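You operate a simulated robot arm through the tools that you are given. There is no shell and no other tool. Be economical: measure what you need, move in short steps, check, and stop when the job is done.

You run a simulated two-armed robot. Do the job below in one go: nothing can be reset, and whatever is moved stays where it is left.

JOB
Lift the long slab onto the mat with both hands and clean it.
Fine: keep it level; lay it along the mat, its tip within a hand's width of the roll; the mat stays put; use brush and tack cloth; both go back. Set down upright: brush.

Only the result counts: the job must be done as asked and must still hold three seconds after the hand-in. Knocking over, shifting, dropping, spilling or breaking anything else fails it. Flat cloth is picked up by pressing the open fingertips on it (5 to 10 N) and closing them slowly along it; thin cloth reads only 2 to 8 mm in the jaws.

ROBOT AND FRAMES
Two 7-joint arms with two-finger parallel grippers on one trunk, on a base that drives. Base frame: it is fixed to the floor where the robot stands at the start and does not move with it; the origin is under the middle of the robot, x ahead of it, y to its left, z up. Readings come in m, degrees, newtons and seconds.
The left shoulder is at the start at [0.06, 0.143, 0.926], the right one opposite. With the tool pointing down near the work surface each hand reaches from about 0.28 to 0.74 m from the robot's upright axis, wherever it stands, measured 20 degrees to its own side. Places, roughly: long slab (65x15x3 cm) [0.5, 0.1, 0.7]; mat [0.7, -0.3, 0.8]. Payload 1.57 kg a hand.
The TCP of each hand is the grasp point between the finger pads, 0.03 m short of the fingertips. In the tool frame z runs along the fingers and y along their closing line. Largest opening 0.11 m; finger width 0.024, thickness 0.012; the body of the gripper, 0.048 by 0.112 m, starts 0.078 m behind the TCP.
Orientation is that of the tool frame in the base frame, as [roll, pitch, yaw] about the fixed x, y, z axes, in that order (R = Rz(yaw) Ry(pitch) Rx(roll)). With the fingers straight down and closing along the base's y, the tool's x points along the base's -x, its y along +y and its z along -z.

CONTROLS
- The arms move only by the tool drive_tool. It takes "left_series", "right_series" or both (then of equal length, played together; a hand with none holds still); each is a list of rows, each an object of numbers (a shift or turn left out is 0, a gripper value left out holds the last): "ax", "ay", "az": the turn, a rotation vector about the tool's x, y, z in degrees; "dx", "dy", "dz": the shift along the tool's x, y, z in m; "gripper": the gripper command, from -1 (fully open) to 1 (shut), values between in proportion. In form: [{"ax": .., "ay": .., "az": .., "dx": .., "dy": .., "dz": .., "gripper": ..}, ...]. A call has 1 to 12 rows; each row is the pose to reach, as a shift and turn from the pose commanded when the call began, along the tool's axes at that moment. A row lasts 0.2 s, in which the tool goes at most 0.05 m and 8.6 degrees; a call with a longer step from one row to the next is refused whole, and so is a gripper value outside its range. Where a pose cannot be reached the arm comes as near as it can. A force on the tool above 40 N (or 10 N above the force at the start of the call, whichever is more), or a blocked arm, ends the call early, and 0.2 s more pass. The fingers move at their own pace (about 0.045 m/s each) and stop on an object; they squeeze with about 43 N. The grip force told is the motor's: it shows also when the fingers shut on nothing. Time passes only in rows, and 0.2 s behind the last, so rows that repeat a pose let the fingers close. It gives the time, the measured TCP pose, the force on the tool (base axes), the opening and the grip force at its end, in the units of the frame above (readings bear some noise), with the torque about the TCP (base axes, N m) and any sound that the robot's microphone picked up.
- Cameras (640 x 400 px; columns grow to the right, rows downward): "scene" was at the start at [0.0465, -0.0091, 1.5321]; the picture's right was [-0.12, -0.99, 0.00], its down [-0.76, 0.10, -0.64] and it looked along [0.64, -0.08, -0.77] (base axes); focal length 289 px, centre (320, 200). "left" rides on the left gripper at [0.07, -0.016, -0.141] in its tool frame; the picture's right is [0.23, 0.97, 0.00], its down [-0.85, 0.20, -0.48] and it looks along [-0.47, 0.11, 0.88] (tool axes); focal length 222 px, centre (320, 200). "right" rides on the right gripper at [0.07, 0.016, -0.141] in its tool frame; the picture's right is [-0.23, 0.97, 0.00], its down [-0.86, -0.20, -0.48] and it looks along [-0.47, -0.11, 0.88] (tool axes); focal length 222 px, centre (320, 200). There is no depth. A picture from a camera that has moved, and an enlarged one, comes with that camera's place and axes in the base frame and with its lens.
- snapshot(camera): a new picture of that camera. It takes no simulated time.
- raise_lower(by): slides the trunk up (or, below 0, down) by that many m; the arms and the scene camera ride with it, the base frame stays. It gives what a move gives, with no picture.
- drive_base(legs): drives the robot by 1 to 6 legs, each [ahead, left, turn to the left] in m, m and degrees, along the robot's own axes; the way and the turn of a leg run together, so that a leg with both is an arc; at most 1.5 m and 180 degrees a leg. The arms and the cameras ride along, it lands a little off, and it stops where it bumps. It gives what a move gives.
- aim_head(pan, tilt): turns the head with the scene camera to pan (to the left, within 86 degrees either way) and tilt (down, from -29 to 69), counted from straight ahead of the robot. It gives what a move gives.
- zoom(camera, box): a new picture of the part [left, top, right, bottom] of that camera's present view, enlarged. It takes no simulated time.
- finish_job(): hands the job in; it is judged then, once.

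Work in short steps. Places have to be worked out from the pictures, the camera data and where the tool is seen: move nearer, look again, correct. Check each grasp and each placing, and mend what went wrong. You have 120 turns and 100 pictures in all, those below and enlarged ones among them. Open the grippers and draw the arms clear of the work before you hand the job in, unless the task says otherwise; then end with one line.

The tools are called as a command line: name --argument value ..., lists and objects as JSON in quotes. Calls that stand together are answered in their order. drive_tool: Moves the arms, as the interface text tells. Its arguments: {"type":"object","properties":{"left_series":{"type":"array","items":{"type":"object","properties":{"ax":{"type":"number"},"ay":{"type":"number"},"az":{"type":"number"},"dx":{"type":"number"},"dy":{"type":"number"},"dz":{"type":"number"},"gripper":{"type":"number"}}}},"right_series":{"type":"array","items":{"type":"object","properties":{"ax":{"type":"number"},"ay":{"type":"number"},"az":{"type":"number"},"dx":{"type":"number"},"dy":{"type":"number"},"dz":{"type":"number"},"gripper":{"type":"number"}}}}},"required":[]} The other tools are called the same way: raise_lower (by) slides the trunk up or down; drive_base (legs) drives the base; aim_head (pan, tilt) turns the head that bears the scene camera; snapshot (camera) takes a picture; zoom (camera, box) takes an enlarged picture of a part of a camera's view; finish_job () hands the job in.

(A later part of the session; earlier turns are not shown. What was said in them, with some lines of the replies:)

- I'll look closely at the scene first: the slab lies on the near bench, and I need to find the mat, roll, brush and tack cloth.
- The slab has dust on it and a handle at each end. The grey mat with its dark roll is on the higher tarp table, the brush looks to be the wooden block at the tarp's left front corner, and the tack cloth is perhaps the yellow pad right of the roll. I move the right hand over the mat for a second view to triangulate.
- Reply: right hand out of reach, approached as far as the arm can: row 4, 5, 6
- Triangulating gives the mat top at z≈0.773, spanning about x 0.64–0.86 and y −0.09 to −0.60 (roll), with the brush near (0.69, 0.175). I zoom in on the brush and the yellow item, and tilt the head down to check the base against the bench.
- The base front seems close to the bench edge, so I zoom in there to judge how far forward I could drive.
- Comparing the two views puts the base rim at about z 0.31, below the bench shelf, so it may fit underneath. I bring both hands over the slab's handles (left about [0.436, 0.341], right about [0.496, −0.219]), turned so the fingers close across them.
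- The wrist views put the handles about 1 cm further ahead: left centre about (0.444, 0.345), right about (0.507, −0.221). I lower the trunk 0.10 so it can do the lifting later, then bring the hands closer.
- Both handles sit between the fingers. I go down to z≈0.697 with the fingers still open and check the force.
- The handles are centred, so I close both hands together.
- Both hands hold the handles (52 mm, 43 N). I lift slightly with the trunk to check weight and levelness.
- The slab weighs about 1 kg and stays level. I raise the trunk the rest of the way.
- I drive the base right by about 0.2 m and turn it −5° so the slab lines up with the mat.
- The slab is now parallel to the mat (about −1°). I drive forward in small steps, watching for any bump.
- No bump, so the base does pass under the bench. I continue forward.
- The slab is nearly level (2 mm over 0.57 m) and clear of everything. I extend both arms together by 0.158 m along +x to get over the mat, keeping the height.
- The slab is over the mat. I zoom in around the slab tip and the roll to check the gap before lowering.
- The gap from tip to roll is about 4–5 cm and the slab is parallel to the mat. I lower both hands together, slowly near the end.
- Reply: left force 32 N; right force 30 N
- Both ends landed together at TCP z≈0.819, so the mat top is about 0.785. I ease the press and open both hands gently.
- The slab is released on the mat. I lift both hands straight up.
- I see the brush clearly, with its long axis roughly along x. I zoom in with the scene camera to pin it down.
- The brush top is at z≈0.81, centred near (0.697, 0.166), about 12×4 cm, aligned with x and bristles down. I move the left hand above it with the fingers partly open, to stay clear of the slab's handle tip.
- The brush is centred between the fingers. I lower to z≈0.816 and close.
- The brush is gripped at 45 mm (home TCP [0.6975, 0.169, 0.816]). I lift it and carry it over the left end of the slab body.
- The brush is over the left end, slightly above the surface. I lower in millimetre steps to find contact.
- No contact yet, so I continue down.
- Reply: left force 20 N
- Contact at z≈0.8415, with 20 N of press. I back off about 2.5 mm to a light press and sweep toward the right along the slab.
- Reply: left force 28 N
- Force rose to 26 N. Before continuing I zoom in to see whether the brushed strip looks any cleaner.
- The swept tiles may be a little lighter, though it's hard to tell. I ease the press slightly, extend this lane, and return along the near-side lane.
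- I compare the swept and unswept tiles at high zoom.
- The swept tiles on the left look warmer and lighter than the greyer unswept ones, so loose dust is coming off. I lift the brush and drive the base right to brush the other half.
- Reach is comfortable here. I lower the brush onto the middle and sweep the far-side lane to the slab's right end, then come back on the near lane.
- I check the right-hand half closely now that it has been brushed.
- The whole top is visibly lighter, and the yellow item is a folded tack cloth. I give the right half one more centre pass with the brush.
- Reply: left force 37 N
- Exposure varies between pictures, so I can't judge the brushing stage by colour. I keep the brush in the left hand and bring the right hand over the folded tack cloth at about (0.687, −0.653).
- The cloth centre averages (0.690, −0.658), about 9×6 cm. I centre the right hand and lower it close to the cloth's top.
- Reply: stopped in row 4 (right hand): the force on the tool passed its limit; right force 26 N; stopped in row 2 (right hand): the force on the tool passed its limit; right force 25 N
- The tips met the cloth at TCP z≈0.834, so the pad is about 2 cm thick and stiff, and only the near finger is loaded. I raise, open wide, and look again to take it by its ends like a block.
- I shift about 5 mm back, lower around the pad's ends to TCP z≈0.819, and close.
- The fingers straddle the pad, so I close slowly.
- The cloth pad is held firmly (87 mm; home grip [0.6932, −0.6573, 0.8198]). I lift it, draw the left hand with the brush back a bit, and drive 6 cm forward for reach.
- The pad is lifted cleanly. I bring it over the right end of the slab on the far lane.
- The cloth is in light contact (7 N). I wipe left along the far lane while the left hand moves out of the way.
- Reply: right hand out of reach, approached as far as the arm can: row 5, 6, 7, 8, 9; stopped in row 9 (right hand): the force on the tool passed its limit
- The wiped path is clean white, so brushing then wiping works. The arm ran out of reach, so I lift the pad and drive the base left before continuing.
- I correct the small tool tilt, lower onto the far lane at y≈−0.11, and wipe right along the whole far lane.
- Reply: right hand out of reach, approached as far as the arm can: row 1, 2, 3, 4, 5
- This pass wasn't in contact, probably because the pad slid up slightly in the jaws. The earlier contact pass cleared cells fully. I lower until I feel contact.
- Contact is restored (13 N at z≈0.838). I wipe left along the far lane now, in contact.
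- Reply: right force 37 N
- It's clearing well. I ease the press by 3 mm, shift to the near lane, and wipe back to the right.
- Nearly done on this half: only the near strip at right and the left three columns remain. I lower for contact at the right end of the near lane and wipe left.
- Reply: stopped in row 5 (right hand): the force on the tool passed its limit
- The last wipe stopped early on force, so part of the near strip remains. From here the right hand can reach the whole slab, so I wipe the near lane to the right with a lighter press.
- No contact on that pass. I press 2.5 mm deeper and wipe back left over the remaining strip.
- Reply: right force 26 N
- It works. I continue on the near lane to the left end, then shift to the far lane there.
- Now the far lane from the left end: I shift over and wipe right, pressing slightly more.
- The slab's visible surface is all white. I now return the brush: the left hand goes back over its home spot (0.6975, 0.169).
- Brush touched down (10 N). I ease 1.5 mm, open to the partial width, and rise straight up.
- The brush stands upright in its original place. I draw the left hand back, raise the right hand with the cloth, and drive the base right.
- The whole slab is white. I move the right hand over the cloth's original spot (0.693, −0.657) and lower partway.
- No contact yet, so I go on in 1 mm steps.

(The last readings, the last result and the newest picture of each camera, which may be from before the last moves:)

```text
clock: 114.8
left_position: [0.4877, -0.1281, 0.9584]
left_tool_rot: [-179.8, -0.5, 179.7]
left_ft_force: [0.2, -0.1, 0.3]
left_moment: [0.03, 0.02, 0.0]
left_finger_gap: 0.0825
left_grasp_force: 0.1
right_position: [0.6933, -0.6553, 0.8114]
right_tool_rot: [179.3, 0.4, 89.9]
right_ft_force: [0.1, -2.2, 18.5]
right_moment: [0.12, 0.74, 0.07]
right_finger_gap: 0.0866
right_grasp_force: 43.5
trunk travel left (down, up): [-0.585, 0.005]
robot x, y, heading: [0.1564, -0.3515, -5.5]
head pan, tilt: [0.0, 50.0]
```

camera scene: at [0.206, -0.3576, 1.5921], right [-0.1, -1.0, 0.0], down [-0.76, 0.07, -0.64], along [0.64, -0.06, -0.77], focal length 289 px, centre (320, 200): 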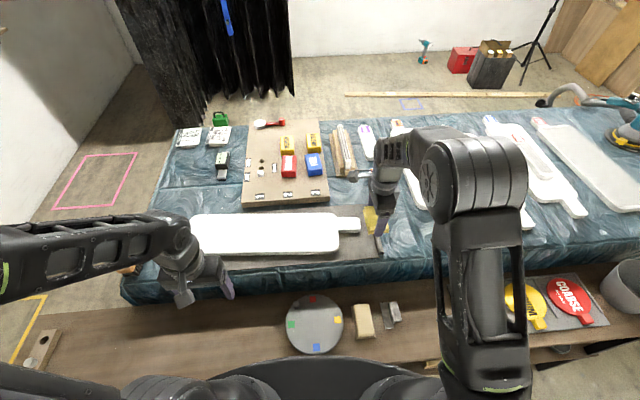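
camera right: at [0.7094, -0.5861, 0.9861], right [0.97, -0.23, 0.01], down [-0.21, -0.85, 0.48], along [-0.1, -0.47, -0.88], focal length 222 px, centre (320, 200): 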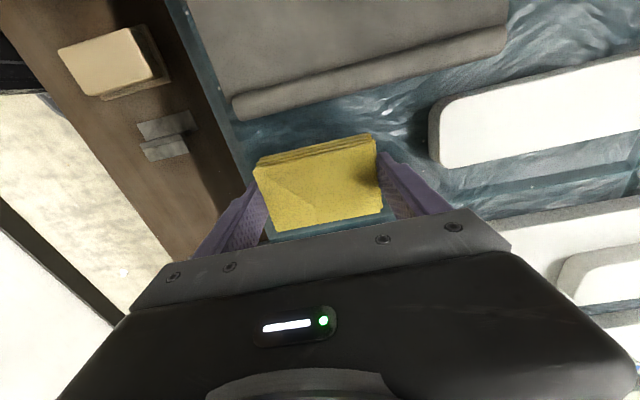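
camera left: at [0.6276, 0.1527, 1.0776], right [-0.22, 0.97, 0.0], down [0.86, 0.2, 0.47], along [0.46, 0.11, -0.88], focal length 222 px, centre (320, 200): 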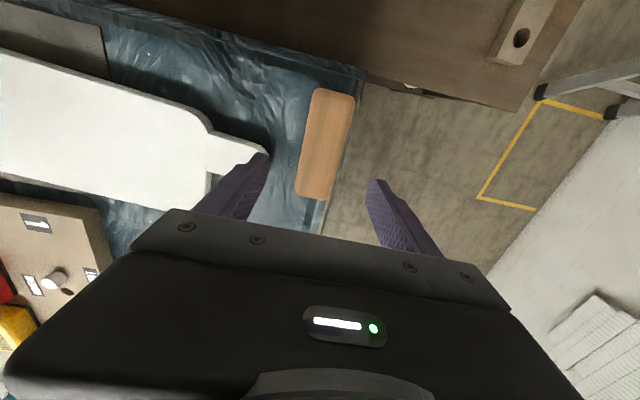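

The pad is down (18 N). I ease off, open fully and rise.

drive_tool --right_series '[{"dz": -0.002}, {"dz": -0.002, "gripper": -0.7}, {"dz": -0.002, "gripper": -0.85}, {"dz": -0.002, "gripper": -1}, {"dz": -0.002, "gripper": -1}, {"dz": -0.002, "gripper": -1}]'

drive_tool --right_series '[{"dz": -0.015}, {"dz": -0.04}, {"dz": -0.08}, {"dz": -0.12}]'

drive_tool --right_series '[{"dy": -0.03}, {"dy": -0.06}, {"dy": -0.1}, {"dy": -0.14}, {"dy": -0.18}]'

snapshot --camera "scene"

zoom --camera "scene" --box '[300, 190, 440, 280]'

```text
clock: 116.2
left_position: [0.4887, -0.1283, 0.9585]
left_tool_rot: [179.9, -0.4, 179.7]
left_ft_force: [0.3, 0.7, -1.1]
left_moment: [0.02, 0.03, -0.04]
left_finger_gap: 0.0824
left_grasp_force: 0.0
right_position: [0.6931, -0.6563, 0.8115]
right_tool_rot: [179.5, 0.3, 89.9]
right_ft_force: [-0.7, 0.4, 0.1]
right_moment: [0.01, 0.0, -0.05]
right_finger_gap: 0.1098
right_grasp_force: 0.1
trunk travel left (down, up): [-0.585, 0.005]
robot x, y, heading: [0.1571, -0.352, -5.2]
head pan, tilt: [0.0, 50.0]
```

```text
clock: 117.2
left_position: [0.488, -0.1292, 0.9582]
left_tool_rot: [180.0, -0.4, 179.7]
left_ft_force: [0.1, -0.7, -1.4]
left_moment: [-0.02, 0.0, 0.01]
left_finger_gap: 0.0827
left_grasp_force: 0.0
right_position: [0.6876, -0.6556, 0.9326]
right_tool_rot: [179.4, 0.3, 89.9]
right_ft_force: [0.2, -1.0, 0.6]
right_moment: [0.01, 0.0, 0.0]
right_finger_gap: 0.1099
right_grasp_force: 0.0
trunk travel left (down, up): [-0.585, 0.005]
robot x, y, heading: [0.1622, -0.351, -5.6]
head pan, tilt: [0.0, 50.0]
```

```text
clock: 118.4
left_position: [0.4871, -0.1284, 0.9586]
left_tool_rot: [-180.0, -0.3, 179.7]
left_ft_force: [-0.1, -0.1, -0.1]
left_moment: [0.05, -0.01, -0.03]
left_finger_gap: 0.0828
left_grasp_force: 0.0
right_position: [0.5106, -0.656, 0.9291]
right_tool_rot: [179.5, 0.3, 89.9]
right_ft_force: [-0.2, -0.8, -0.7]
right_moment: [0.0, -0.05, -0.02]
right_finger_gap: 0.1101
right_grasp_force: 0.2
trunk travel left (down, up): [-0.585, 0.005]
robot x, y, heading: [0.1582, -0.3513, -5.4]
head pan, tilt: [0.0, 50.0]
```

```text
20 pictures are left
camera scene: at [0.2048, -0.3562, 1.5922], right [-0.1, -1.0, 0.0], down [-0.76, 0.07, -0.64], along [0.64, -0.06, -0.77], focal length 289 px, centre (320, 200)
```

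scene: 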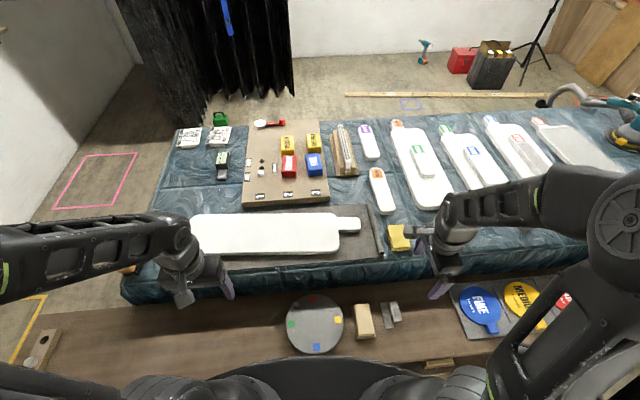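

```text
4.44 times, centred on (370, 235) of scene
camera zoom: at [0.2048, -0.3562, 1.5922], right [-0.1, -1.0, 0.0], down [-0.76, 0.07, -0.64], along [0.64, -0.06, -0.77], focal length 1284 px, centre (98, 44)
```

zoom: 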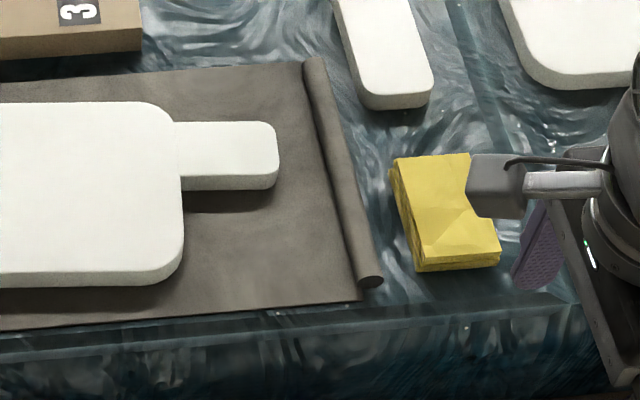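

The cloth is back in place and the tip is about 4 cm from the roll. One last close look at the slab surface and the brush.

zoom --camera "scene" --box '[180, 195, 370, 275]'

drive_tool --left_series '[{"dx": 0.02, "gripper": -1}, {"dx": 0.05}, {"dx": 0.08}, {"dx": 0.08}]' --right_series '[{"dz": -0.02}, {"dz": -0.04}, {"dz": -0.04}, {"dz": -0.04}]'

aim_head --pan 25 --tilt 50

snapshot --camera "scene"

```text
3.37 times, centred on (275, 235) of scene
camera zoom: at [0.2048, -0.3562, 1.5922], right [-0.1, -1.0, 0.0], down [-0.76, 0.07, -0.64], along [0.64, -0.06, -0.77], focal length 973 px, centre (472, 82)
```

zoom: 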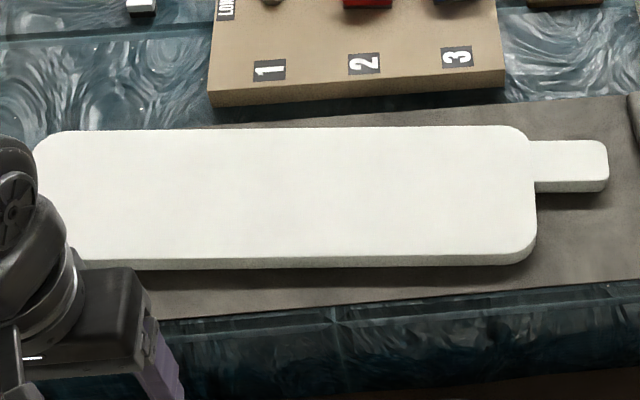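

```text
clock: 119.4
left_position: [0.4717, -0.1213, 0.9836]
left_tool_rot: [-180.0, -0.5, 179.6]
left_ft_force: [0.1, -0.6, 0.2]
left_moment: [0.02, 0.02, 0.02]
left_finger_gap: 0.1101
left_grasp_force: 0.1
left hand out of reach, approached as far as the arm can: row 1, 2, 3, 4
right_position: [0.5139, -0.6558, 0.9682]
right_tool_rot: [179.4, 0.4, 89.9]
right_ft_force: [0.1, 0.5, 0.4]
right_moment: [0.01, -0.01, 0.01]
right_finger_gap: 0.1099
right_grasp_force: 0.1
trunk travel left (down, up): [-0.585, 0.005]
robot x, y, heading: [0.1624, -0.3499, -5.3]
head pan, tilt: [0.0, 50.0]
```

```text
clock: 120.2
left_position: [0.4703, -0.1206, 0.9835]
left_tool_rot: [-179.9, -0.5, 179.7]
left_ft_force: [-0.7, 0.4, 0.1]
left_moment: [0.0, 0.02, 0.01]
left_finger_gap: 0.1099
left_grasp_force: 0.0
right_position: [0.5143, -0.655, 0.9688]
right_tool_rot: [179.5, 0.3, 89.9]
right_ft_force: [-0.6, -0.2, 0.0]
right_moment: [-0.01, -0.03, -0.02]
right_finger_gap: 0.11
right_grasp_force: 0.0
trunk travel left (down, up): [-0.585, 0.005]
robot x, y, heading: [0.1577, -0.3538, -5.2]
head pan, tilt: [25.0, 50.0]
```

```text
17 pictures are left
camera scene: at [0.202, -0.3228, 1.5921], right [0.33, -0.94, 0.0], down [-0.72, -0.26, -0.64], along [0.61, 0.21, -0.77], focal length 289 px, centre (320, 200)
```

scene: 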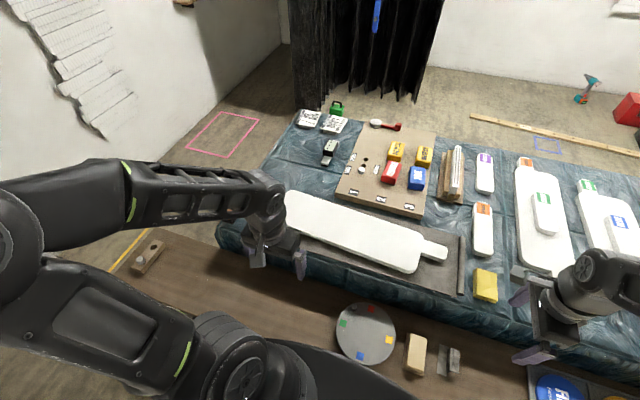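

Everything looks right: the slab is clean on the mat with its tip near the roll, brush and cloth are back, and the arms are clear. I hand the job in.

finish_job

```text
The job is handed in.
```

The slab is clean and lies along the mat, about 3° off parallel, with its tip about 4 cm from the roll. The tack cloth and the brush (upright) are back in their places, both grippers are open, and the arms are clear.
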